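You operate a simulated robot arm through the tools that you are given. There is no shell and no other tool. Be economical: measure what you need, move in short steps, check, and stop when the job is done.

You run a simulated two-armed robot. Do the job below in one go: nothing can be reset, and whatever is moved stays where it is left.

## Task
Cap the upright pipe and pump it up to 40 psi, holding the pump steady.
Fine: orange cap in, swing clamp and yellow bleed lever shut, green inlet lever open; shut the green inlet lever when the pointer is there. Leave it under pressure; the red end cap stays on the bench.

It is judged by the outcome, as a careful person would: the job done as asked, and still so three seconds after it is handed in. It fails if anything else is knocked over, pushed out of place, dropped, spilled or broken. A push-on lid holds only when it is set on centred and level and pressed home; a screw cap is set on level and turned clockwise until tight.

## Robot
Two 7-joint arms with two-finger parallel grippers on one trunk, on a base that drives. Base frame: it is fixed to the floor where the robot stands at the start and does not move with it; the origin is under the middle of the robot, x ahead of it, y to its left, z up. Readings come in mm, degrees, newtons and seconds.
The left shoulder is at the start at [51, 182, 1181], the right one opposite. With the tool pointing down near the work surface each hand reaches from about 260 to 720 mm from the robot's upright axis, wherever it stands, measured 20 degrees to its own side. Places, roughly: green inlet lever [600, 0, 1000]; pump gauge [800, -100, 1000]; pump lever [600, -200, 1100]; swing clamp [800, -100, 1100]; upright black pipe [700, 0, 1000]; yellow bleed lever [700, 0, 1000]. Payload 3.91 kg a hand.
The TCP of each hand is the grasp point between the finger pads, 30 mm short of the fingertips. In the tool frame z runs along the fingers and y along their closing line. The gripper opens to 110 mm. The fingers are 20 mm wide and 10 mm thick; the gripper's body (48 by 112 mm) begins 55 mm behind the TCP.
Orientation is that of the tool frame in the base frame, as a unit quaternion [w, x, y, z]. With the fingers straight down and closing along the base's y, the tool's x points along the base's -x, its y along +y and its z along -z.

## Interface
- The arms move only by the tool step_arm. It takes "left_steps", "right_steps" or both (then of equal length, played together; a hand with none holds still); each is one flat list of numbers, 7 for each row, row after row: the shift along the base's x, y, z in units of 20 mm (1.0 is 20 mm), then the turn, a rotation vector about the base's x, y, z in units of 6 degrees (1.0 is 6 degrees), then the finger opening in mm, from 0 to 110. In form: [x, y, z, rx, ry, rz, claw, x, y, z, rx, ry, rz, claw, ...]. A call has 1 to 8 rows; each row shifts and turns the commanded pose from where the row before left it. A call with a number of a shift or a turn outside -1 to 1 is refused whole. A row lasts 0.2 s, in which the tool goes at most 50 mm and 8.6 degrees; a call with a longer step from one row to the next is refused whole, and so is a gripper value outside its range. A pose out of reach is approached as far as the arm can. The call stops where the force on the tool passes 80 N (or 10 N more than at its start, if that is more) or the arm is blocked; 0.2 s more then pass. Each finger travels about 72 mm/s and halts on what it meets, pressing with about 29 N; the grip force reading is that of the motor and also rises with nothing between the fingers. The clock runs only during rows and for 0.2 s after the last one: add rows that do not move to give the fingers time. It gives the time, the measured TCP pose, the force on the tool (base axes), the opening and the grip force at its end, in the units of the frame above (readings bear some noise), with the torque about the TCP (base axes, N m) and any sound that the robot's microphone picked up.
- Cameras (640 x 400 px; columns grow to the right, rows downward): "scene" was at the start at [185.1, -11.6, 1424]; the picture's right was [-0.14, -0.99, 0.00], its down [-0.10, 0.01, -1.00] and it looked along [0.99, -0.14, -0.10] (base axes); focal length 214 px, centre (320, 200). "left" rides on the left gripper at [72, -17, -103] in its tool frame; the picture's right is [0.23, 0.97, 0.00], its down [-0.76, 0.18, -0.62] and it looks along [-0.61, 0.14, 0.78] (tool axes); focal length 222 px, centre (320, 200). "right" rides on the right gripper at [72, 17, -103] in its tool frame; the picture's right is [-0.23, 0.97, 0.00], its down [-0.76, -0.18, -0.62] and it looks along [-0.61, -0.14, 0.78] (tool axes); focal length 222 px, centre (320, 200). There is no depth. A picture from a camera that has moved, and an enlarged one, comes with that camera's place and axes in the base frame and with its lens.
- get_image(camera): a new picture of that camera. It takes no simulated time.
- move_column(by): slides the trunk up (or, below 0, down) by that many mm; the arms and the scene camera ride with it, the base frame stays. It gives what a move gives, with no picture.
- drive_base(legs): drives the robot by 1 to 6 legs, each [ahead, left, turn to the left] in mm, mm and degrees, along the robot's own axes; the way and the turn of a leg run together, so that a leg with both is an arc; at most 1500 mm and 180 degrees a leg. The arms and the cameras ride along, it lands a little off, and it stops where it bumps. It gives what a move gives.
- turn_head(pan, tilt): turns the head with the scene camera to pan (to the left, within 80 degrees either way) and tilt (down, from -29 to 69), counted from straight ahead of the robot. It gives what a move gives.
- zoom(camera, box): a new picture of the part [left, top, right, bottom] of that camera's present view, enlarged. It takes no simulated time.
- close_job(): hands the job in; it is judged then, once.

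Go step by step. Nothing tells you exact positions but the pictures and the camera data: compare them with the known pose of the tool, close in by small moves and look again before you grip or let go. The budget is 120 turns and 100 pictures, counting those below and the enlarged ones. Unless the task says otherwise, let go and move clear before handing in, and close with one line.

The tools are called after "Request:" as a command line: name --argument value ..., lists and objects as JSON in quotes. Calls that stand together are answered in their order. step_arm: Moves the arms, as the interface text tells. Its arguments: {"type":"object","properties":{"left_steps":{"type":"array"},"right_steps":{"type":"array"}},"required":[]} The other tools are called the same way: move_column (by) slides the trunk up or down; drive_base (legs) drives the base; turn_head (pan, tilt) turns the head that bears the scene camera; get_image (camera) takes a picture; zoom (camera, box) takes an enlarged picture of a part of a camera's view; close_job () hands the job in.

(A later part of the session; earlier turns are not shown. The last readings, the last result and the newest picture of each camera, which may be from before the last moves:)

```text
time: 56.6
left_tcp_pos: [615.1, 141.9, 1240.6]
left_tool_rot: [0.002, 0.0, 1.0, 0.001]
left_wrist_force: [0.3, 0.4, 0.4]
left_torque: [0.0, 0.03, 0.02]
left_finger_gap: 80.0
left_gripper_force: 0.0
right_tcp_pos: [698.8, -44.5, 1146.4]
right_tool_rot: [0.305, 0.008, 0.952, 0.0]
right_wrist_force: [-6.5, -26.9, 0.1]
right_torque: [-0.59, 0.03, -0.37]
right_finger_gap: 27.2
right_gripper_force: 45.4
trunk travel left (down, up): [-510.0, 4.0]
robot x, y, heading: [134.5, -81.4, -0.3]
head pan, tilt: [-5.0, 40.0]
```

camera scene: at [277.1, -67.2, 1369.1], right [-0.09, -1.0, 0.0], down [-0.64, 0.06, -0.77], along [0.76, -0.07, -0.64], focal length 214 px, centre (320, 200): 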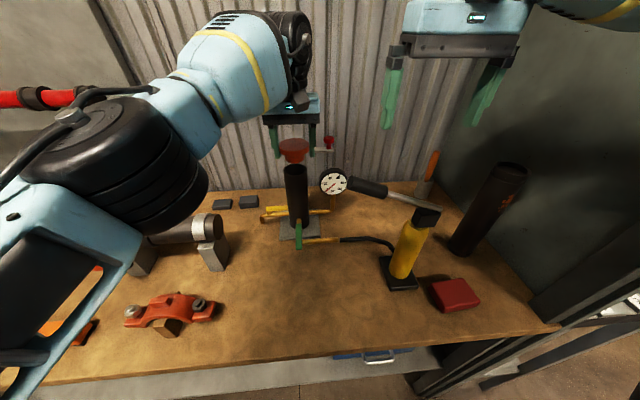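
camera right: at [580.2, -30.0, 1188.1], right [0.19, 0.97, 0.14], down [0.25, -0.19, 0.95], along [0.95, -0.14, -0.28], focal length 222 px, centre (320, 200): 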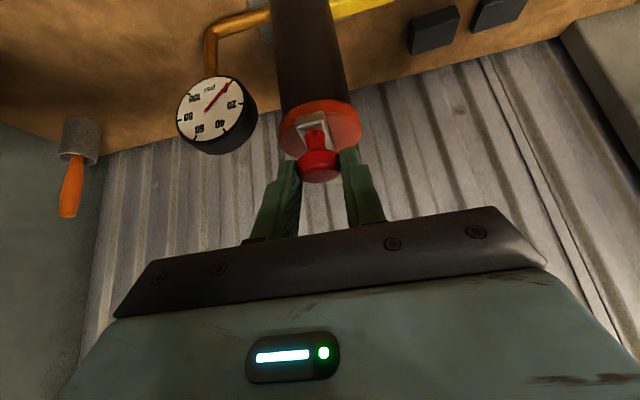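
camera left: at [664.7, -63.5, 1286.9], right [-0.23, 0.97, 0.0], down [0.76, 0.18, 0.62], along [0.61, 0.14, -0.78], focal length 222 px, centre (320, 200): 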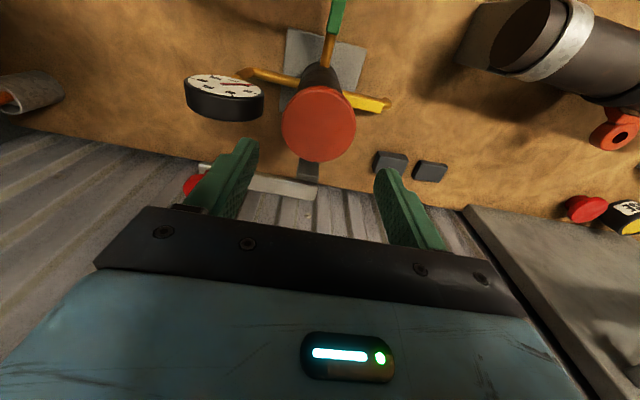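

There is a stop: the clamp is fully shut. I release the knob and retract the right hand up, then level it.

Request:
step_arm --right_steps '[0, 0, 0, 0, 0, 0, 50, 0, 0, 0, 0, 0, 0, 60, 0, 0, 0.8, 0, 0, 0, 60, 0, 0, 1, 0, 0, 0, 60, 0, 0, 1, 0, 0, 0, 60, -0.5, -1, 0.5, 0, 1, 0, 60, -1, -1, 0, 0, 1, 0, 60, -1, -1, 0, 0, 1, 0, 60]'

Request:
step_arm --right_steps '[-1, -1, 0, 0, 1, 0, 110, -1, -1, 0, 0, 1, 0, 110, -1, -1, 0, 0, 1, 0, 110, -1, -1, 0, 0, 0, 0, 110, -1, -1, 0, 0, 0, 0, 110, 0, -1, 0, 0, 0, 0, 110]' --left_steps '[0, -1, -0.8, 0, 0, 0, 60, 0, -1, -0.8, 0, 0, 0, 40, 0, -1, -0.8, 0, 0, 0, 20, 0, 0, -0.8, 0, 0, 0, 10, 0, 0, -0.8, 0, 0, 0, 10, 0, 0, -0.8, 0, 0, 0, 10]'

Request:
get_image --camera "left"

Request:
zoom --camera "scene" --box '[250, 150, 410, 250]'

```text
time: 58.4
left_tcp_pos: [615.2, 144.4, 1242.2]
left_tool_rot: [0.001, 0.0, 1.0, 0.0]
left_wrist_force: [-0.9, 0.9, -0.7]
left_torque: [0.02, -0.01, -0.01]
left_finger_gap: 80.0
left_gripper_force: 0.0
right_tcp_pos: [648.9, -99.5, 1210.7]
right_tool_rot: [0.153, 0.005, 0.988, 0.002]
right_wrist_force: [0.6, 0.0, 0.9]
right_torque: [0.0, 0.02, 0.04]
right_finger_gap: 59.9
right_gripper_force: 0.1
trunk travel left (down, up): [-510.0, 4.0]
robot x, y, heading: [137.5, -77.0, 0.3]
head pan, tilt: [-5.0, 40.0]
```

```text
time: 59.8
left_tcp_pos: [615.8, 85.9, 1144.4]
left_tool_rot: [0.001, -0.001, 1.0, 0.001]
left_wrist_force: [0.2, -0.9, -0.6]
left_torque: [0.0, -0.01, 0.01]
left_finger_gap: 10.3
left_gripper_force: 0.1
right_tcp_pos: [549.8, -220.4, 1211.8]
right_tool_rot: [-0.003, 0.006, 1.0, 0.001]
right_wrist_force: [-0.2, 0.7, -0.1]
right_torque: [0.0, -0.03, 0.03]
right_finger_gap: 110.2
right_gripper_force: 0.1
trunk travel left (down, up): [-510.0, 4.0]
robot x, y, heading: [138.6, -81.6, -0.2]
head pan, tilt: [-5.0, 40.0]
```

```text
39 pictures are left
camera left: at [543.0, 67.9, 1248.1], right [-0.23, 0.97, 0.0], down [0.76, 0.18, 0.62], along [0.61, 0.14, -0.78], focal length 222 px, centre (320, 200)
```

left: 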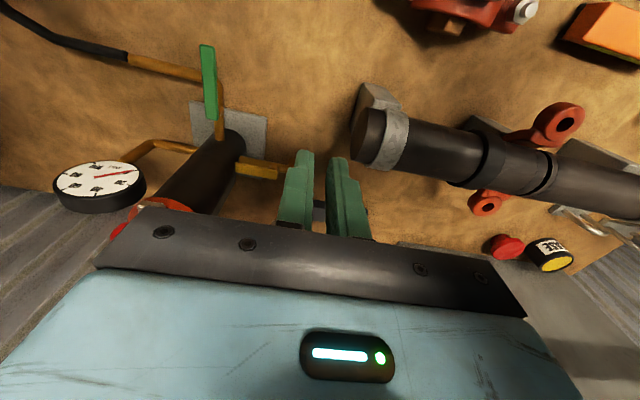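

```text
4.00 times, centred on (330, 200) of scene
camera zoom: at [240.5, -86.1, 1450.8], right [-0.09, -1.0, 0.0], down [-0.64, 0.06, -0.77], along [0.76, -0.07, -0.64], focal length 858 px, centre (280, 200)
```

zoom: 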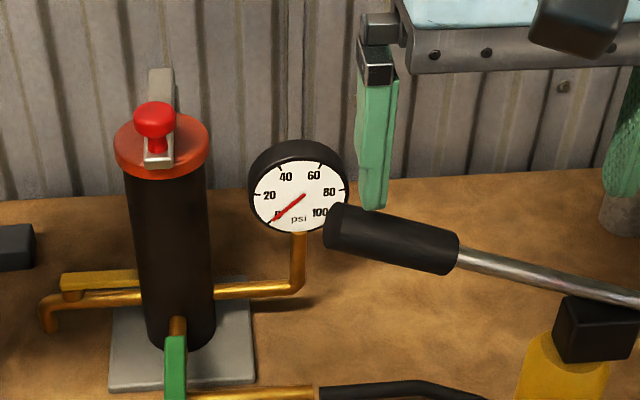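

Request:
zoom --camera "left" --box '[140, 30, 300, 200]'

Request:
zoom --camera "scene" --box '[250, 205, 330, 255]'

```text
2.35 times, centred on (220, 115) of left
camera zoom: at [543.0, 67.9, 1248.1], right [-0.23, 0.97, 0.0], down [0.76, 0.18, 0.62], along [0.61, 0.14, -0.78], focal length 523 px, centre (555, 400)
```

zoom: 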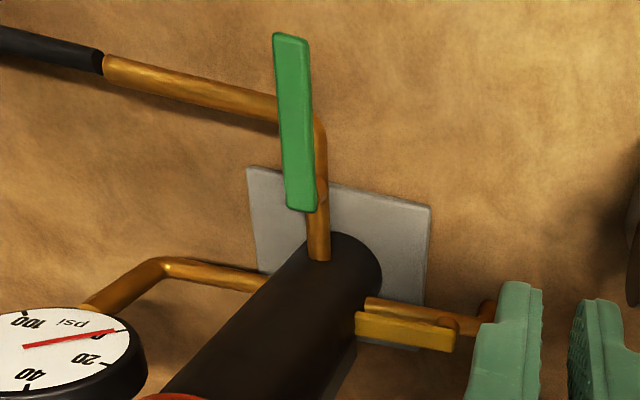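

```text
8.00 times, centred on (290, 230) of scene
camera zoom: at [240.5, -86.1, 1450.8], right [-0.09, -1.0, 0.0], down [-0.64, 0.06, -0.77], along [0.76, -0.07, -0.64], focal length 1716 px, centre (560, -40)
```

zoom: 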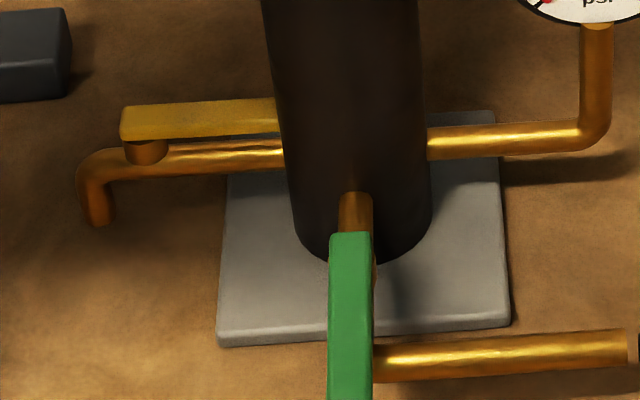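

Both levers seen: yellow pivots at ≈[742,42,945] with its handle pointing at the pipe along the outlet (open); green lies in line with its run. I'll rotate the left hand 90° (slim side toward the pipe), come down beside the yellow lever, and push it from behind toward the robot (clockwise).

Request:
step_arm --left_steps '[0.8, 0, 0, 0, 0, -1, 0, 0.8, 0, 0, 0, 0, -1, 0, 0.8, 0, 0, 0, 0, -1, 0, 0.8, 0, 0, 0, 0, -1, 0, 0.8, 0, 0, 0, 0, -1, 0, 0.8, 0, 0, 0, 0, -1, 0, 0.8, 0, 0, 0, 0, -1, 0, 0.4, 0, 0, 0, 0, -1, 0]'

Request:
step_arm --left_steps '[0, 0, -1, 0, 0, -1, 0, 0, 0, -1, 0, 0, -1, 0, 0, 0, -1, 0, 0, -1, 0, 0, 0, -1, 0, 0, -1, 0, 0, 0, -1, 0, 0, -1, 0, 0, 0, -1, 0, 0, -1, 0, 0, 0, -1, 0, 0, -1, 0, 0, 0, 0, 0, 0, 0, 0]'

Request:
get_image --camera "left"

Request:
zoom --camera "scene" --box '[220, 150, 348, 230]'

```text
time: 61.6
left_tcp_pos: [686.3, 86.1, 1141.5]
left_tool_rot: [0.002, 0.335, 0.942, -0.001]
left_wrist_force: [0.8, -0.2, 1.0]
left_torque: [-0.01, 0.01, 0.02]
left_finger_gap: 0.0
left_gripper_force: 29.0
left hand out of reach, approached as far as the arm can: row 6, 7, 8
right_tcp_pos: [549.1, -217.8, 1211.0]
right_tool_rot: [-0.004, 0.005, 1.0, 0.001]
right_wrist_force: [0.3, 1.2, 0.4]
right_torque: [-0.04, -0.03, -0.05]
right_finger_gap: 110.0
right_gripper_force: 0.1
trunk travel left (down, up): [-510.0, 4.0]
robot x, y, heading: [136.1, -79.2, 0.1]
head pan, tilt: [-5.0, 40.0]
```

```text
time: 63.4
left_tcp_pos: [687.0, 86.0, 1142.3]
left_tool_rot: [0.0, 0.335, 0.942, -0.001]
left_wrist_force: [-0.2, -0.5, -0.5]
left_torque: [-0.01, 0.0, 0.0]
left_finger_gap: 0.0
left_gripper_force: 29.2
left hand out of reach, approached as far as the arm can: row 1, 2, 3, 4, 5, 6, 7
right_tcp_pos: [548.8, -219.0, 1210.8]
right_tool_rot: [-0.003, 0.005, 1.0, 0.001]
right_wrist_force: [0.6, -0.2, -0.2]
right_torque: [0.01, -0.02, 0.03]
right_finger_gap: 109.9
right_gripper_force: 0.1
trunk travel left (down, up): [-510.0, 4.0]
robot x, y, heading: [136.7, -81.0, 0.2]
head pan, tilt: [-5.0, 40.0]
```

```text
35 pictures are left
camera left: at [619.7, 117.6, 1245.2], right [0.44, 0.9, 0.0], down [0.7, -0.34, 0.62], along [0.56, -0.27, -0.78], focal length 222 px, centre (320, 200)
```

left: 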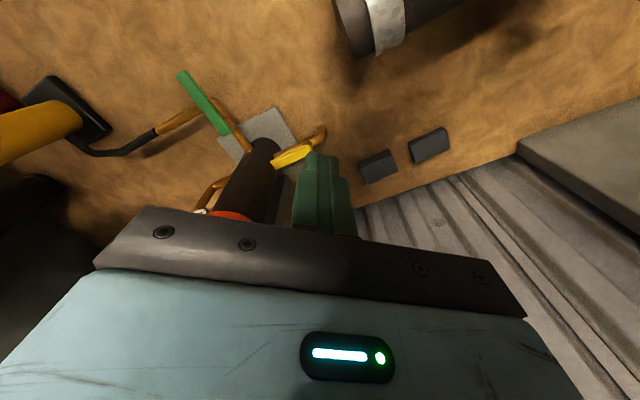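

```text
5.00 times, centred on (284, 190) of scene
camera zoom: at [240.0, -85.5, 1450.9], right [-0.09, -1.0, 0.0], down [-0.64, 0.06, -0.77], along [0.76, -0.07, -0.64], focal length 1072 px, centre (500, 250)
```

zoom: 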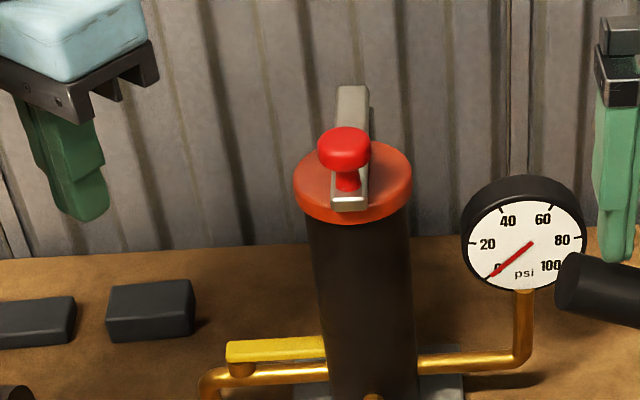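

The wrist can't turn that way past 39°. Instead I restore the straight orientation and tilt the hand sideways (fingers toward −y) so its body stays clear of pipe and cap.

Request:
step_arm --left_steps '[0.1, 0, -0.5, 0, 0, 1, 0, 0.1, 0, -0.5, 0, 0, 1, 0, 0.3, 0, -0.5, 0, 0, 1, 0, 0.5, 0, -0.5, 0, 0, 1, 0, 0.5, 0, -0.5, 0, 0, 1, 0, 0.5, 0, -0.5, 0, 0, 1, 0, 0.4, 0, -0.5, 0, 0, 0.52, 0]'

Request:
step_arm --left_steps '[0, 0, -0.8, -1, 0, 0, 0, 0, 0, -0.8, -1, 0, 0, 0, 0, 0, -0.8, -1, 0, 0, 0, 0, 0, -0.8, -1, 0, 0, 0, 0, 0, -0.6, -1, 0, 0, 0, 0.8, 0, 0, 0, 0, 0, 0, 0.8, 0, 0, 0, 0, 0, 0]'

Request:
get_image --camera "left"

Request:
zoom --camera "scene" --box '[220, 150, 348, 230]'

```text
time: 65.0
left_tcp_pos: [735.8, 87.3, 1071.1]
left_tool_rot: [0.001, -0.001, 1.0, 0.0]
left_wrist_force: [0.6, 0.8, -0.2]
left_torque: [0.0, 0.01, -0.02]
left_finger_gap: 0.1
left_gripper_force: 29.2
right_tcp_pos: [548.5, -219.2, 1211.1]
right_tool_rot: [-0.004, 0.005, 1.0, 0.001]
right_wrist_force: [0.1, -0.7, -0.2]
right_torque: [0.01, -0.01, -0.01]
right_finger_gap: 109.7
right_gripper_force: 0.1
trunk travel left (down, up): [-510.0, 4.0]
robot x, y, heading: [139.9, -76.8, 0.3]
head pan, tilt: [-5.0, 40.0]
```

```text
time: 66.6
left_tcp_pos: [767.8, 85.5, 994.4]
left_tool_rot: [0.0, -0.003, 0.966, -0.26]
left_wrist_force: [-0.4, -0.5, 0.8]
left_torque: [0.01, 0.0, -0.02]
left_finger_gap: 0.1
left_gripper_force: 29.6
right_tcp_pos: [548.4, -220.1, 1212.7]
right_tool_rot: [-0.003, 0.006, 1.0, 0.002]
right_wrist_force: [0.5, -0.4, 0.1]
right_torque: [0.01, 0.02, 0.02]
right_finger_gap: 110.1
right_gripper_force: 0.1
trunk travel left (down, up): [-510.0, 4.0]
robot x, y, heading: [141.8, -79.7, 0.1]
head pan, tilt: [-5.0, 40.0]
```

```text
33 pictures are left
camera left: at [695.0, 121.4, 1093.6], right [-0.23, 0.84, -0.49], down [0.76, 0.47, 0.45], along [0.61, -0.27, -0.75], focal length 222 px, centre (320, 200)
```

left: 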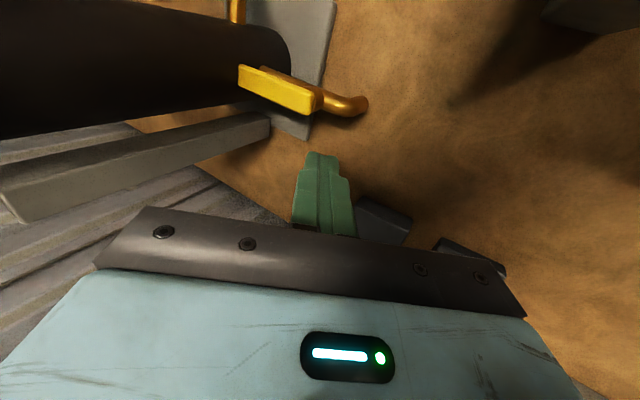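

```text
5.00 times, centred on (284, 190) of scene
camera zoom: at [240.3, -86.2, 1450.9], right [-0.09, -1.0, 0.0], down [-0.64, 0.06, -0.77], along [0.76, -0.07, -0.64], focal length 1072 px, centre (500, 250)
```

zoom: 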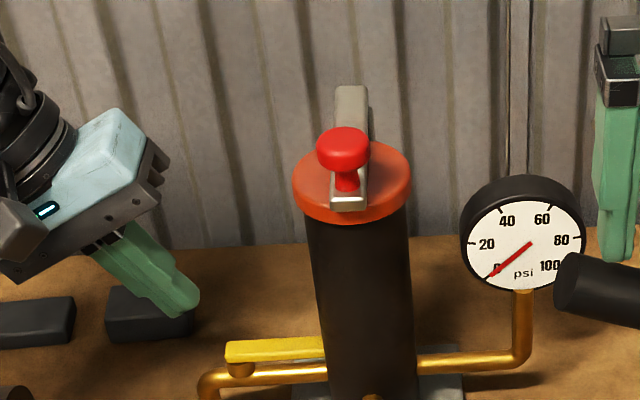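

Refined: lever top z≈955 at x≈735, y from −18 to 47. The fingers are behind it (x=768); I slide toward −y and go down to lever height.

Request:
step_arm --left_steps '[0, -0.8, 0, 0, 0, 0, 0, 0, -0.8, 0, 0, 0, 0, 0, 0, -0.8, 0, 0, 0, 0, 0, 0, -0.7, 0, 0, 0, 0, 0, 0, 0, -0.5, 0, 0, 0, 0, 0, 0, -0.45, 0, 0, 0, 0]'

Request:
get_image --camera "left"

```text
time: 68.0
left_tcp_pos: [768.0, 24.5, 976.3]
left_tool_rot: [0.001, -0.002, 0.966, -0.259]
left_wrist_force: [-0.3, 0.2, -0.4]
left_torque: [0.0, -0.01, 0.02]
left_finger_gap: 0.0
left_gripper_force: 29.1
right_tcp_pos: [548.6, -219.1, 1211.3]
right_tool_rot: [-0.003, 0.005, 1.0, 0.001]
right_wrist_force: [-0.6, -0.9, 0.8]
right_torque: [-0.03, -0.03, 0.01]
right_finger_gap: 109.9
right_gripper_force: 0.2
trunk travel left (down, up): [-510.0, 4.0]
robot x, y, heading: [139.8, -82.1, -0.1]
head pan, tilt: [-5.0, 40.0]
```

```text
31 pictures are left
camera left: at [694.7, 60.2, 1074.5], right [-0.23, 0.84, -0.49], down [0.76, 0.47, 0.45], along [0.61, -0.27, -0.75], focal length 222 px, centre (320, 200)
```

left: 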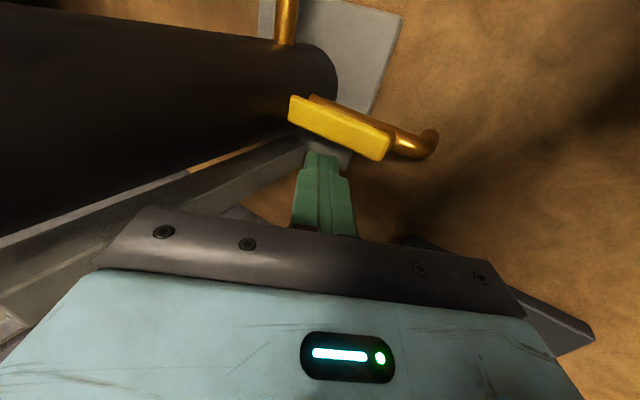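

The fingertips are right behind the lever. I pull toward −x in small steps.

Request:
step_arm --left_steps '[-0.5, 0, 0, 0, 0, 0, 0, -0.5, 0, 0, 0, 0, 0, 0, -0.4, 0, 0, 0, 0, 0, 0, -0.3, 0, 0, 0, 0, 0, 0, 0, 0, 0, 0, 0, 0, 0]'

Request:
get_image --camera "left"

```text
time: 69.2
left_tcp_pos: [733.6, 24.4, 977.5]
left_tool_rot: [0.0, -0.002, 0.966, -0.259]
left_wrist_force: [-0.5, -0.6, -0.6]
left_torque: [0.0, 0.04, 0.01]
left_finger_gap: 0.0
left_gripper_force: 28.5
right_tcp_pos: [548.2, -219.5, 1211.6]
right_tool_rot: [-0.004, 0.005, 1.0, 0.001]
right_wrist_force: [-0.4, -0.2, 0.2]
right_torque: [0.02, 0.03, -0.01]
right_finger_gap: 110.0
right_gripper_force: 0.1
trunk travel left (down, up): [-510.0, 4.0]
robot x, y, heading: [133.8, -82.2, -0.0]
head pan, tilt: [-5.0, 40.0]
```

```text
30 pictures are left
camera left: at [660.7, 60.2, 1074.4], right [-0.23, 0.84, -0.49], down [0.76, 0.47, 0.45], along [0.61, -0.27, -0.75], focal length 222 px, centre (320, 200)
```

left: 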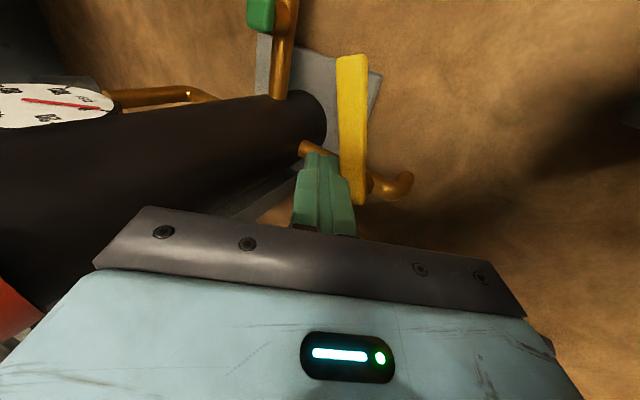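

The lever turns freely, now nearly perpendicular. I push its near part in +y until it stops.

Request:
step_arm --left_steps '[-0.5, 0.2, 0, 0, 0, 0, 0, -0.3, 0.3, 0, 0, 0, 0, 0, 0, 0.3, 0, 0, 0, 0, 0, 0, 0.2, 0, 0, 0, 0, 0, 0, 0, 0, 0, 0, 0, 0]'

Request:
get_image --camera "left"

```text
time: 70.4
left_tcp_pos: [719.3, 32.7, 977.2]
left_tool_rot: [0.0, 0.004, 0.965, -0.262]
left_wrist_force: [6.7, -40.9, -0.9]
left_torque: [-0.87, -0.02, -0.09]
left_finger_gap: 0.1
left_gripper_force: 29.3
right_tcp_pos: [548.7, -225.0, 1210.4]
right_tool_rot: [-0.003, 0.006, 1.0, 0.004]
right_wrist_force: [-0.2, 1.1, 0.2]
right_torque: [0.03, 0.0, -0.01]
right_finger_gap: 109.8
right_gripper_force: 0.1
trunk travel left (down, up): [-510.0, 4.0]
robot x, y, heading: [136.1, -78.9, 0.0]
head pan, tilt: [-5.0, 40.0]
```

```text
29 pictures are left
camera left: at [645.2, 69.9, 1076.1], right [-0.22, 0.84, -0.49], down [0.76, 0.46, 0.45], along [0.61, -0.28, -0.75], focal length 222 px, centre (320, 200)
```

left: 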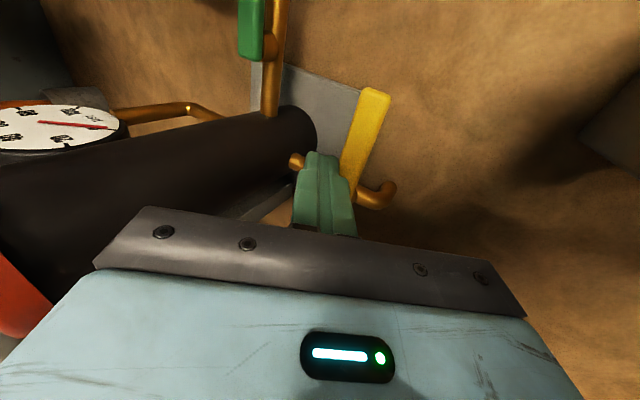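

Hard stop reached: the bleed lever is shut. I back off, rise and level the left hand.

Request:
step_arm --left_steps '[0, -0.4, 0, 0, 0, 0, 0, 0, 0, 0.5, 0, 0, 0, 0, 0, 0, 0.8, 0, 0, 0, 0, 0, 0.4, 1, 0, 0, 0, 0, -0.5, 0.6, 1, 0, 0, 0, 0, -1, 0.6, 1, 0, 0, 0, 0, -1, 0.5, 1, 0, 0, 0, 0, -1, 0, 1, 0, 0, 0, 0]'

Request:
step_arm --left_steps '[-0.5, 0, 1, 1, 0, 0, 0, -0.5, 0, 1, 1, 0, 0, 0, -0.5, 0, 1, 1, 0, 0, 0, -0.5, 0, 1, 1, 0, 0, 0, -0.5, 0, 1, 1, 0, 0, 20, 0, 0, 0.5, 0, 0, 0, 50]' --right_steps '[-1, 0, 0, 0, -1, 0, 110, -1, 0, 0, 0, -1, 0, 110, -1, 0, 0, 0, -1, 0, 110, -1, 0, 0, 0, -1, 0, 110, -1, 0, 0, 0, -1, 0, 110, -1, 0, 0, 0, -1, 0, 110]'

Request:
get_image --camera "scene"

```text
time: 72.2
left_tcp_pos: [647.5, 79.5, 1103.2]
left_tool_rot: [0.001, -0.002, 0.966, -0.259]
left_wrist_force: [0.0, 0.0, -0.1]
left_torque: [0.02, 0.01, 0.01]
left_finger_gap: 0.0
left_gripper_force: 29.1
right_tcp_pos: [548.4, -218.9, 1212.0]
right_tool_rot: [-0.003, 0.004, 1.0, 0.001]
right_wrist_force: [0.1, -0.3, 0.2]
right_torque: [0.03, -0.02, -0.01]
right_finger_gap: 110.1
right_gripper_force: 0.1
trunk travel left (down, up): [-510.0, 4.0]
robot x, y, heading: [135.6, -79.2, -0.1]
head pan, tilt: [-5.0, 40.0]
```

```text
time: 73.6
left_tcp_pos: [597.8, 79.1, 1212.4]
left_tool_rot: [0.0, -0.003, 1.0, 0.0]
left_wrist_force: [0.3, 0.7, 0.4]
left_torque: [-0.03, -0.04, 0.01]
left_finger_gap: 50.2
left_gripper_force: 0.0
right_tcp_pos: [446.1, -206.8, 1220.8]
right_tool_rot: [0.306, 0.003, 0.952, 0.002]
right_wrist_force: [0.7, -0.7, -0.2]
right_torque: [0.0, 0.01, 0.01]
right_finger_gap: 110.0
right_gripper_force: 0.1
right hand out of reach, approached as far as the arm can: row 6
trunk travel left (down, up): [-510.0, 4.0]
robot x, y, heading: [138.3, -77.8, -0.1]
head pan, tilt: [-5.0, 40.0]
```

```text
28 pictures are left
camera scene: at [240.1, -84.2, 1450.9], right [-0.09, -1.0, 0.0], down [-0.64, 0.06, -0.77], along [0.76, -0.07, -0.64], focal length 214 px, centre (320, 200)
```

scene: 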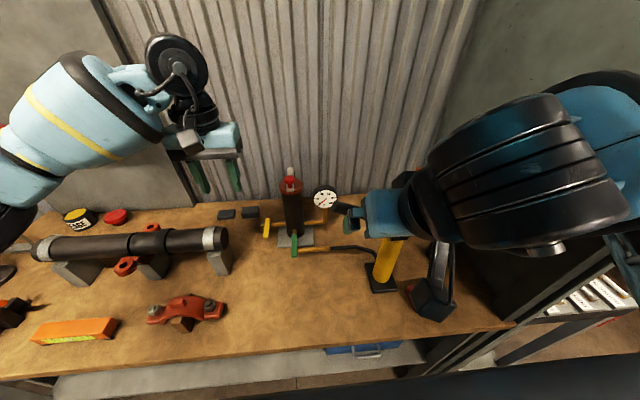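

The right arm is too folded at this distance, so I back the base off 70 mm, then tilt the right hand more and come down in front of the pump body.

Request:
drive_base --legs '[[-70, 0, 0]]'

Request:
step_arm --right_steps '[0.6, -0.9, -1, 0, 0, 0, 110, 0.6, -0.9, -1, 0, 0, 0, 110, 0.6, -0.9, -1, 0, 0, 0, 110, 0.6, -0.9, -1, 0, -1, 0, 110, 0.6, -0.3, -1, 0, -1, 0, 110, 0.5, 0, -1, 0, 0, 0, 110]'

Request:
get_image --camera "right"

Request:
get_image --camera "scene"

```text
time: 74.6
left_tcp_pos: [530.4, 79.0, 1211.7]
left_tool_rot: [0.0, -0.002, 1.0, 0.0]
left_wrist_force: [-0.6, 0.4, -0.3]
left_torque: [0.03, -0.01, 0.01]
left_finger_gap: 49.9
left_gripper_force: 0.1
right_tcp_pos: [378.2, -208.6, 1222.1]
right_tool_rot: [0.304, 0.004, 0.953, 0.001]
right_wrist_force: [0.3, 0.3, 0.5]
right_torque: [-0.01, -0.01, 0.03]
right_finger_gap: 109.9
right_gripper_force: 0.0
trunk travel left (down, up): [-510.0, 4.0]
robot x, y, heading: [68.9, -80.4, -0.2]
head pan, tilt: [-5.0, 40.0]
```

```text
time: 76.0
left_tcp_pos: [530.8, 77.4, 1212.0]
left_tool_rot: [0.001, -0.002, 1.0, 0.001]
left_wrist_force: [-0.1, 0.1, 0.1]
left_torque: [0.02, 0.0, -0.05]
left_finger_gap: 49.9
left_gripper_force: 0.1
right_tcp_pos: [478.2, -278.5, 1105.9]
right_tool_rot: [0.403, 0.003, 0.915, 0.003]
right_wrist_force: [0.2, 0.4, 0.8]
right_torque: [-0.01, 0.0, -0.02]
right_finger_gap: 110.0
right_gripper_force: 0.1
right hand out of reach, approached as far as the arm can: row 1, 2, 4, 5
trunk travel left (down, up): [-510.0, 4.0]
robot x, y, heading: [68.5, -80.4, -0.1]
head pan, tilt: [-5.0, 40.0]
```

```text
27 pictures are left
camera right: at [353.2, -260.3, 1123.7], right [0.16, 0.97, 0.17], down [0.05, -0.18, 0.98], along [0.99, -0.15, -0.08], focal length 222 px, centre (320, 200)
```

right: 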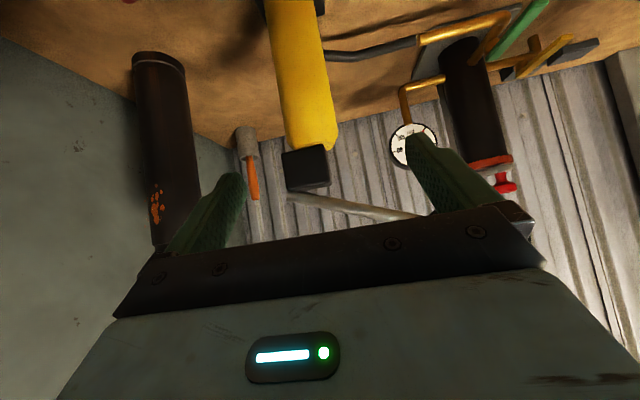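

```text
26 pictures are left
camera scene: at [172.2, -85.6, 1450.8], right [-0.09, -1.0, 0.0], down [-0.64, 0.06, -0.77], along [0.76, -0.07, -0.64], focal length 214 px, centre (320, 200)
```

scene: 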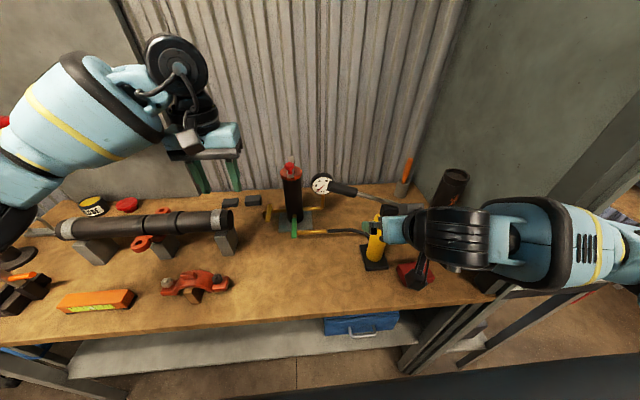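

Pump body is ≈47 mm wide at about [555,−287]. I go down in front of it and then forward around it.

Request:
step_arm --right_steps '[0, -0.4, -1, 0, 0, 0, 110, 0, 0, -1, 0, 0, 0, 110, 0, 0, -1, 0, 0, 0, 110, 0, 0, -1, 0, 0, 0, 110, 0.5, 0, -1, 0, 0, 0, 110, 0.7, 0, -1, 0, 0, 0, 110, 0.8, 0, 0, 0, 0, 0, 110]'

Request:
get_image --camera "right"

```text
time: 77.6
left_tcp_pos: [528.9, 78.4, 1212.7]
left_tool_rot: [0.001, -0.002, 1.0, -0.001]
left_wrist_force: [-0.5, 0.4, 0.3]
left_torque: [0.0, -0.01, -0.01]
left_finger_gap: 50.2
left_gripper_force: 0.0
right_tcp_pos: [517.4, -285.5, 987.4]
right_tool_rot: [0.402, 0.004, 0.916, 0.003]
right_wrist_force: [-0.2, -0.5, 0.1]
right_torque: [0.03, 0.01, 0.03]
right_finger_gap: 110.0
right_gripper_force: 0.1
trunk travel left (down, up): [-510.0, 4.0]
robot x, y, heading: [72.1, -81.7, 0.0]
head pan, tilt: [-5.0, 40.0]
```

```text
25 pictures are left
camera right: at [393.5, -267.6, 1004.2], right [0.16, 0.97, 0.17], down [0.05, -0.19, 0.98], along [0.99, -0.15, -0.08], focal length 222 px, centre (320, 200)
```

right: 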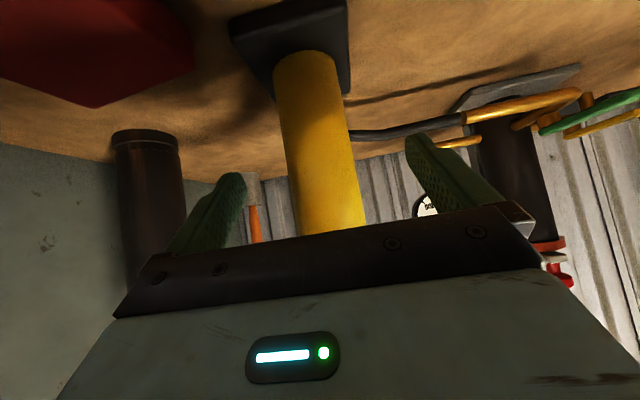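

Well aligned. I advance 28 mm and close on the pump body.

Request:
step_arm --right_steps '[0.5, 0.1, 0, 0, 0, 0, 110, 0.5, 0, 0, 0, 0, 0, 110, 0.4, 0, 0, 0, 0, 0, 90, 0, 0, 0, 0, 0, 0, 70, 0, 0, 0, 0, 0, 0, 35, 0, 0, 0, 0, 0, 0, 30, 0, 0, 0, 0, 0, 0, 30, 0, 0, 0, 0, 0, 0, 30]'

Request:
get_image --camera "right"

Request:
zoom --camera "scene" --box '[280, 150, 440, 250]'

```text
time: 79.4
left_tcp_pos: [530.3, 78.4, 1213.3]
left_tool_rot: [0.001, -0.001, 1.0, 0.0]
left_wrist_force: [-0.1, -1.1, -0.7]
left_torque: [0.04, 0.04, 0.03]
left_finger_gap: 50.3
left_gripper_force: 0.1
right_tcp_pos: [545.5, -283.2, 989.1]
right_tool_rot: [0.403, 0.005, 0.915, 0.001]
right_wrist_force: [2.1, -5.0, 1.6]
right_torque: [-0.7, 0.01, 0.04]
right_finger_gap: 47.7
right_gripper_force: 28.9
trunk travel left (down, up): [-510.0, 4.0]
robot x, y, heading: [67.2, -74.2, 0.1]
head pan, tilt: [-5.0, 40.0]
```

```text
24 pictures are left
camera right: at [421.8, -266.2, 1004.9], right [0.16, 0.97, 0.17], down [0.05, -0.18, 0.98], along [0.99, -0.15, -0.08], focal length 222 px, centre (320, 200)
```

right: 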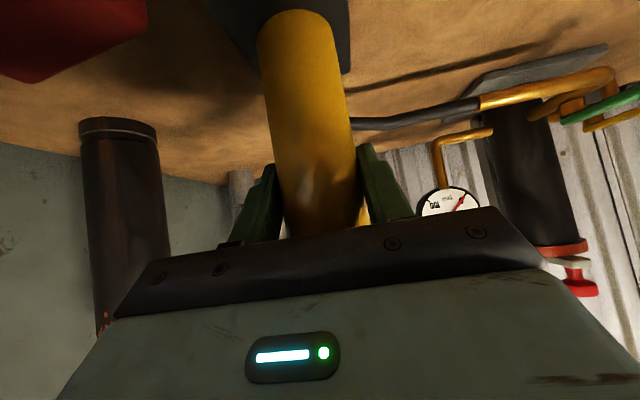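

```text
4.00 times, centred on (360, 200) of scene
camera zoom: at [171.7, -86.0, 1450.9], right [-0.09, -1.0, 0.0], down [-0.64, 0.06, -0.77], along [0.76, -0.07, -0.64], focal length 858 px, centre (160, 200)
```

zoom: 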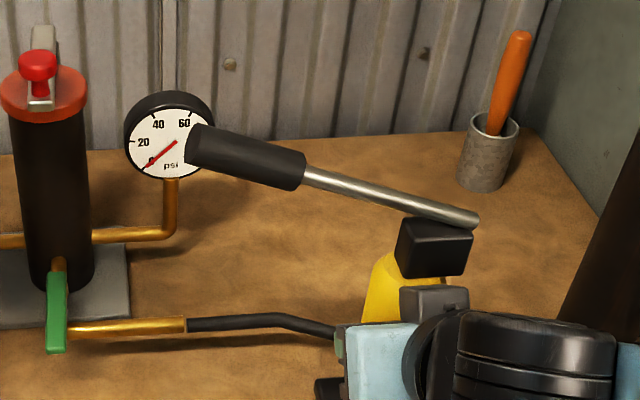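

Pump body is held. Now I turn the left wrist (+78°) so its fingers close across the pump handle, whose axis runs from ≈[546,−198,1153] to [563,−142,1158].

Request:
step_arm --left_steps '[0, 0, 0.3, 0, 0, 1, 70, 0, 0, 0.3, 0, 0, 1, 70, 0, 0, 0, 0, 0, 1, 70, 0, 0, 0, 0, 0, 1, 70, 0, 0, 0, 0, 0, 1, 70, 0, 0, 0, 0, 0, 1, 70, 0, 0, 0, 0, 0, 1, 70, 0, 0, 0, 0, 0, 1, 70]'

Request:
step_arm --left_steps '[0, -1, 0, 0, 0, 1, 70, 0, -1, 0, 0, 0, 1, 70, 0, -1, 0, 0, 0, 1, 70, 0, -1, 0, 0, 0, 1, 70, 0, -1, 0, 0, 0, 0.7, 70, 0.3, -1, 0, 0, 0, 0, 70, 0.3, -1, 0, 0, 0, 0, 70, 0.3, -1, 0, 0, 0, 0, 70]'

```text
time: 81.2
left_tcp_pos: [528.6, 79.0, 1223.6]
left_tool_rot: [0.0, -0.409, 0.913, 0.0]
left_wrist_force: [0.1, 0.2, 1.2]
left_torque: [0.01, -0.02, 0.0]
left_finger_gap: 70.1
left_gripper_force: 0.1
right_tcp_pos: [545.8, -284.4, 987.8]
right_tool_rot: [0.402, 0.004, 0.916, 0.003]
right_wrist_force: [2.6, -5.2, 2.8]
right_torque: [-0.56, -0.06, 0.0]
right_finger_gap: 47.5
right_gripper_force: 29.0
trunk travel left (down, up): [-510.0, 4.0]
robot x, y, heading: [69.4, -78.3, -0.2]
head pan, tilt: [-5.0, 40.0]
```

```text
time: 83.0
left_tcp_pos: [547.9, -82.5, 1225.9]
left_tool_rot: [0.001, -0.618, 0.786, 0.0]
left_wrist_force: [-0.4, -0.1, 0.7]
left_torque: [0.0, 0.05, 0.0]
left_finger_gap: 70.0
left_gripper_force: 0.1
right_tcp_pos: [545.5, -282.2, 988.4]
right_tool_rot: [0.403, 0.004, 0.915, 0.003]
right_wrist_force: [-0.4, 0.6, 1.6]
right_torque: [-0.38, -0.04, -0.12]
right_finger_gap: 47.3
right_gripper_force: 28.8
trunk travel left (down, up): [-510.0, 4.0]
robot x, y, heading: [69.5, -79.8, -0.2]
head pan, tilt: [-5.0, 40.0]
```

Request:
step_arm --left_steps '[0.2, -1, 0, 0, 0, 0, 70, 0.2, -1, 0, 0, 0, 0, 70, 0, -1, 0, 0, 0, 0, 70, 0, -0.9, -0.5, 0, 0, 0, 70]'

Request:
get_image --camera "left"

Request:
zoom --camera "scene" --box '[280, 130, 440, 230]'

```text
time: 84.0
left_tcp_pos: [556.3, -159.6, 1213.8]
left_tool_rot: [0.001, -0.618, 0.786, -0.001]
left_wrist_force: [-0.2, 0.4, 0.3]
left_torque: [-0.04, 0.02, -0.03]
left_finger_gap: 70.2
left_gripper_force: 0.0
right_tcp_pos: [545.9, -282.7, 987.4]
right_tool_rot: [0.403, 0.004, 0.915, 0.003]
right_wrist_force: [-1.2, 0.8, 2.1]
right_torque: [-0.35, -0.03, 0.05]
right_finger_gap: 47.7
right_gripper_force: 29.3
trunk travel left (down, up): [-510.0, 4.0]
robot x, y, heading: [70.5, -79.9, -0.0]
head pan, tilt: [-5.0, 40.0]
```

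```text
22 pictures are left
camera left: at [554.3, -235.8, 1317.9], right [-1.0, 0.01, 0.0], down [0.01, 0.78, 0.62], along [0.01, 0.62, -0.78], focal length 222 px, centre (320, 200)
```

left: 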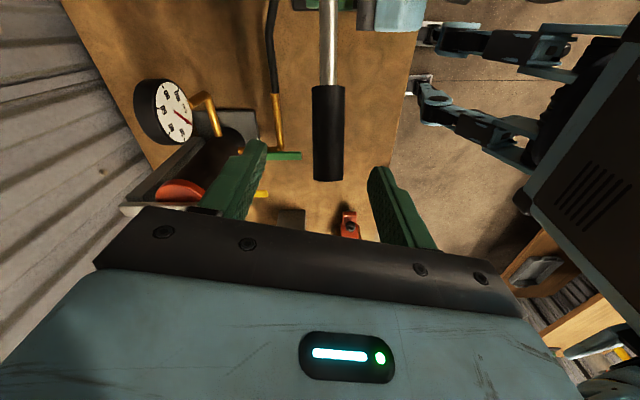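

```text
4.00 times, centred on (360, 180) of scene
camera zoom: at [171.3, -85.5, 1450.9], right [-0.09, -1.0, 0.0], down [-0.64, 0.06, -0.77], along [0.76, -0.07, -0.64], focal length 858 px, centre (160, 280)
```

zoom: 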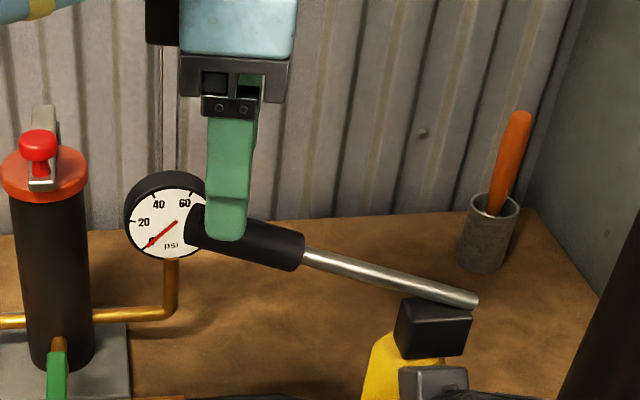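

The handle runs along y at x≈549, z≈1155. I add the missing 14° of turn, centre, and lower around it.

Request:
step_arm --left_steps '[-0.35, -0.25, 0, 0, 0, 1, 70, 0, 0, -0.3, 0, 0, 1, 70, 0, 0, -0.7, 0, 0, 0.3, 70, 0, 0, -0.8, 0, 0, 0, 70, 0, 0, -0.8, 0, 0, 0, 70, 0, 0, -0.3, 0, 0, 0, 70]'

Request:
get_image --camera "left"

```text
time: 85.4
left_tcp_pos: [547.2, -163.1, 1155.3]
left_tool_rot: [-0.001, 0.708, -0.706, 0.0]
left_wrist_force: [0.3, 0.0, 0.0]
left_torque: [-0.01, -0.01, -0.01]
left_finger_gap: 70.3
left_gripper_force: 0.0
right_tcp_pos: [546.3, -282.5, 988.3]
right_tool_rot: [0.403, 0.004, 0.915, 0.002]
right_wrist_force: [-1.4, 2.0, 1.2]
right_torque: [-0.32, 0.0, 0.0]
right_finger_gap: 47.4
right_gripper_force: 28.9
trunk travel left (down, up): [-510.0, 4.0]
robot x, y, heading: [70.4, -80.4, -0.0]
head pan, tilt: [-5.0, 40.0]
```

```text
20 pictures are left
camera left: at [565.0, -237.7, 1260.6], right [-0.97, -0.23, 0.0], down [-0.18, 0.76, 0.62], along [-0.14, 0.61, -0.78], focal length 222 px, centre (320, 200)
```

left: 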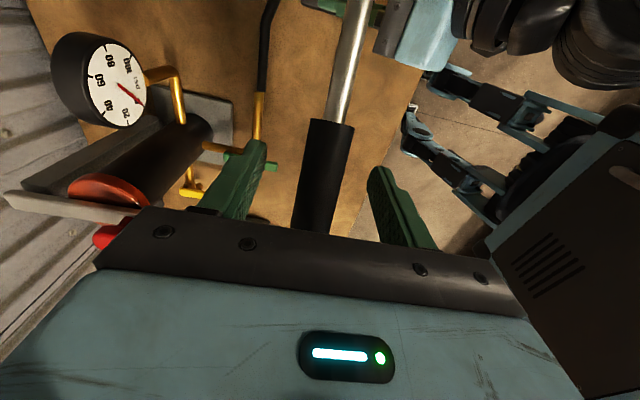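

Handle is centred between the fingers. I close on it.

Request:
step_arm --left_steps '[0, 0, 0, 0, 0, 0, 45, 0, 0, 0, 0, 0, 0, 15, 0, 0, 0, 0, 0, 0, 10, 0, 0, 0, 0, 0, 0, 10]'

```text
time: 86.4
left_tcp_pos: [549.8, -162.5, 1156.1]
left_tool_rot: [-0.001, 0.709, -0.705, 0.0]
left_wrist_force: [5.9, -1.1, 1.0]
left_torque: [0.04, -0.02, 0.09]
left_finger_gap: 23.2
left_gripper_force: 28.5
right_tcp_pos: [544.5, -282.9, 987.5]
right_tool_rot: [0.403, 0.004, 0.915, 0.002]
right_wrist_force: [-7.7, 0.1, 2.5]
right_torque: [-0.51, -0.41, 0.55]
right_finger_gap: 47.7
right_gripper_force: 28.9
trunk travel left (down, up): [-510.0, 4.0]
robot x, y, heading: [66.5, -76.6, 0.1]
head pan, tilt: [-5.0, 40.0]
```

Handle gripped. First down-stroke, following the lever's arc, watching forces.

Request:
step_arm --left_steps '[0.1, 0.15, -0.65, -1, 0, 0, 10, 0, 0.08, -0.68, -1, 0, 0, 10, 0, 0, -0.7, -1, 0, 0, 10, 0, 0, 0, 0, 0, 0, 10]'

Request:
zoom --camera "scene" --box '[280, 130, 440, 230]'

```text
time: 87.4
left_tcp_pos: [551.2, -158.8, 1116.5]
left_tool_rot: [0.109, 0.7, -0.697, 0.111]
left_wrist_force: [0.1, 22.2, 10.8]
left_torque: [0.04, 0.0, -0.13]
left_finger_gap: 23.6
left_gripper_force: 28.9
right_tcp_pos: [546.8, -286.2, 989.0]
right_tool_rot: [0.403, 0.006, 0.915, -0.001]
right_wrist_force: [2.2, -23.4, 0.2]
right_torque: [0.72, -0.11, -0.38]
right_finger_gap: 47.9
right_gripper_force: 28.7
trunk travel left (down, up): [-510.0, 4.0]
robot x, y, heading: [66.7, -78.3, 0.1]
head pan, tilt: [-5.0, 40.0]
```

```text
4.00 times, centred on (360, 180) of scene
camera zoom: at [170.9, -85.6, 1451.0], right [-0.09, -1.0, 0.0], down [-0.64, 0.06, -0.77], along [0.76, -0.07, -0.64], focal length 858 px, centre (160, 280)
```

zoom: 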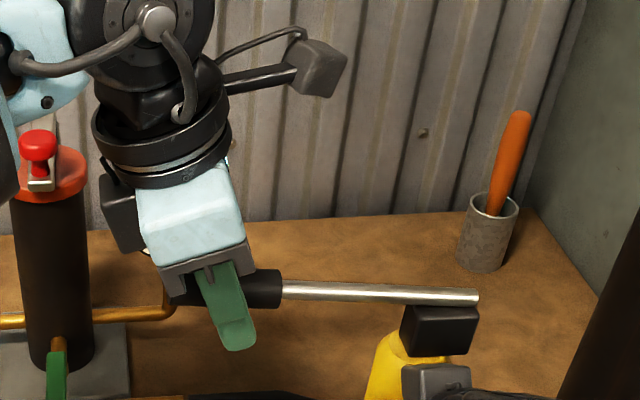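

The left camera can see the gauge. I continue down a bit, easing the sideways load, and read the gauge there.

Request:
step_arm --left_steps '[0, 0.2, -0.7, -1, 0, 0, 10, 0, -0.05, -0.7, -1, 0, 0, 10, 0, 0, 0, 0, 0, 0, 10]'

Request:
get_image --camera "left"

```text
time: 88.2
left_tcp_pos: [550.0, -157.5, 1090.4]
left_tool_rot: [0.183, 0.683, -0.682, 0.186]
left_wrist_force: [-1.0, 10.9, 22.5]
left_torque: [-0.21, -0.06, -0.02]
left_finger_gap: 23.1
left_gripper_force: 28.7
right_tcp_pos: [546.4, -283.6, 988.6]
right_tool_rot: [0.403, 0.004, 0.915, 0.002]
right_wrist_force: [7.2, -13.8, 0.7]
right_torque: [-1.06, 0.27, -0.02]
right_finger_gap: 47.8
right_gripper_force: 28.7
trunk travel left (down, up): [-510.0, 4.0]
robot x, y, heading: [71.0, -79.5, 0.2]
head pan, tilt: [-5.0, 40.0]
```

```text
18 pictures are left
camera left: at [566.2, -169.5, 1217.0], right [-0.97, -0.2, 0.11], down [-0.18, 0.97, 0.15], along [-0.14, 0.13, -0.98], focal length 222 px, centre (320, 200)
```

left: 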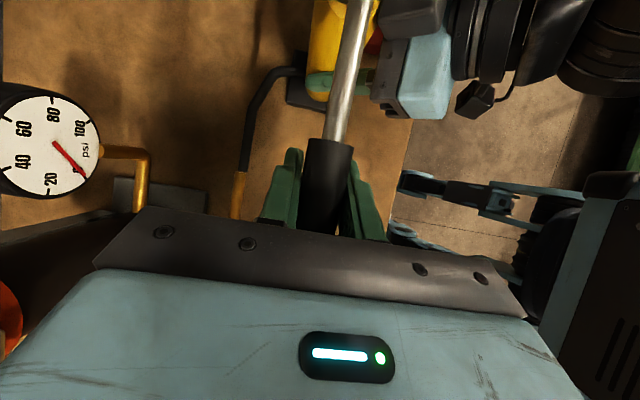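

Request:
zoom --camera "left" --box '[0, 85, 120, 205]'

```text
3.33 times, centred on (60, 145) of left
camera zoom: at [566.2, -169.5, 1217.0], right [-0.97, -0.2, 0.11], down [-0.18, 0.97, 0.15], along [-0.14, 0.13, -0.98], focal length 740 px, centre (1187, 383)
```

zoom: 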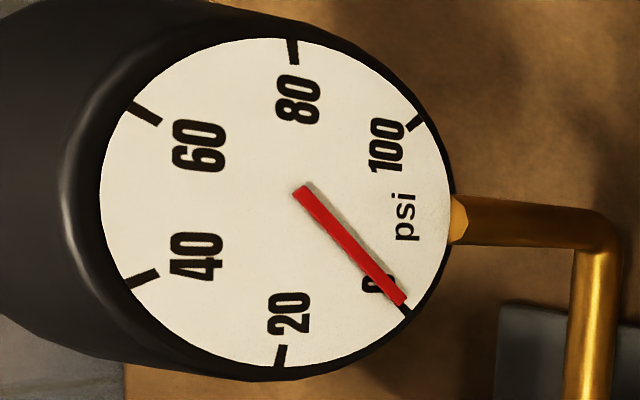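

Still about 0 after part of a stroke. I do a full up-and-down cycle and read again.

Request:
step_arm --left_steps '[0, 0.05, 0.7, 1, 0, 0, 10, 0, 0, 0.7, 1, 0, 0, 10, 0, 0, 0.7, 1, 0, 0, 10, 0, -0.08, 0.68, 1, 0, 0, 10, 0, -0.2, 0.65, 1, 0, 0, 10, 0, 0, 0, 0, 0, 0, 10]'

Request:
step_arm --left_steps '[0, 0.2, -0.65, -1, 0, 0, 10, 0, 0.08, -0.68, -1, 0, 0, 10, 0, 0, -0.7, -1, 0, 0, 10, 0, 0, -0.7, -1, 0, 0, 10, 0, -0.1, -0.7, -1, 0, 0, 10, 0, -0.15, -0.7, -1, 0, 0, 10, 0, 0, 0, 0, 0, 0, 10]'

Request:
zoom --camera "left" --box '[0, 60, 160, 220]'

```text
time: 89.6
left_tcp_pos: [549.6, -160.7, 1155.4]
left_tool_rot: [-0.001, 0.709, -0.706, -0.001]
left_wrist_force: [2.0, -14.1, -11.7]
left_torque: [0.09, 0.02, 0.02]
left_finger_gap: 23.2
left_gripper_force: 29.1
right_tcp_pos: [546.4, -281.7, 988.4]
right_tool_rot: [0.403, 0.004, 0.915, 0.003]
right_wrist_force: [-2.1, 13.6, 12.6]
right_torque: [0.14, -0.49, 0.33]
right_finger_gap: 47.8
right_gripper_force: 29.1
trunk travel left (down, up): [-510.0, 4.0]
robot x, y, heading: [71.5, -80.7, -0.2]
head pan, tilt: [-5.0, 40.0]
```

```text
time: 91.2
left_tcp_pos: [549.6, -161.6, 1077.3]
left_tool_rot: [0.219, 0.673, -0.671, 0.222]
left_wrist_force: [-3.0, 12.6, 26.3]
left_torque: [-0.08, -0.03, -0.16]
left_finger_gap: 23.4
left_gripper_force: 28.7
right_tcp_pos: [545.0, -283.2, 988.3]
right_tool_rot: [0.402, 0.004, 0.916, 0.001]
right_wrist_force: [2.3, -10.8, -8.5]
right_torque: [-1.09, 0.12, -0.07]
right_finger_gap: 48.1
right_gripper_force: 28.8
trunk travel left (down, up): [-510.0, 4.0]
robot x, y, heading: [67.0, -81.8, 0.2]
head pan, tilt: [-5.0, 40.0]
```

```text
2.50 times, centred on (80, 140) of left
camera zoom: at [566.1, -159.4, 1203.8], right [-0.97, -0.19, 0.13], down [-0.18, 0.98, 0.05], along [-0.14, 0.03, -0.99], focal length 555 px, centre (920, 350)
```

zoom: 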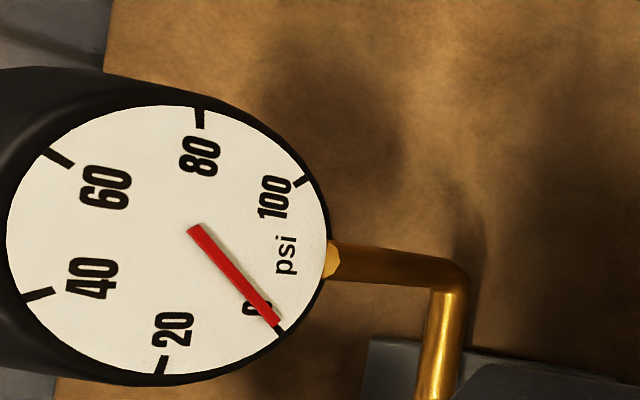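

Still zero. Perhaps the stroke is too short; I go down to the end stop, then up to the upper stop, to learn the full range.

Request:
step_arm --left_steps '[0, -0.2, -0.65, -1, 0, 0, 10, 0, -0.25, -0.65, -1, 0, 0, 10, 0, -0.3, -0.6, -1, 0, 0, 10, 0, 0, 0, 0, 0, 0, 10]'

Request:
get_image --camera "left"

```text
time: 91.8
left_tcp_pos: [552.6, -159.1, 1067.1]
left_tool_rot: [0.262, 0.654, -0.652, 0.279]
left_wrist_force: [-8.5, 20.2, 25.9]
left_torque: [1.91, -0.22, -0.33]
left_finger_gap: 23.5
left_gripper_force: 29.1
right_tcp_pos: [547.3, -289.3, 991.9]
right_tool_rot: [0.408, 0.008, 0.913, -0.008]
right_wrist_force: [1.0, -3.6, 13.4]
right_torque: [-0.72, -0.1, 0.01]
right_finger_gap: 51.2
right_gripper_force: 29.0
trunk travel left (down, up): [-510.0, 4.0]
robot x, y, heading: [68.5, -74.9, -0.1]
head pan, tilt: [-5.0, 40.0]
stopped in row 2 (left hand): the force on the tool passed its limit at 85 N (the readings are from after the stop); the commanded pose is now the measured one
```

```text
15 pictures are left
camera left: at [567.2, -137.8, 1191.9], right [-0.98, -0.17, 0.14], down [-0.19, 0.98, -0.1], along [-0.12, -0.13, -0.98], focal length 222 px, centre (320, 200)
```

left: 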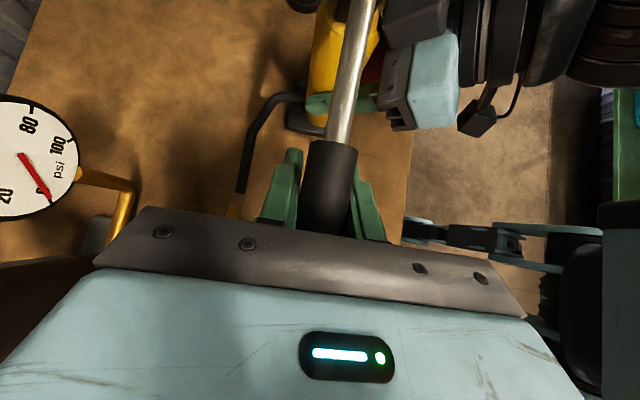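

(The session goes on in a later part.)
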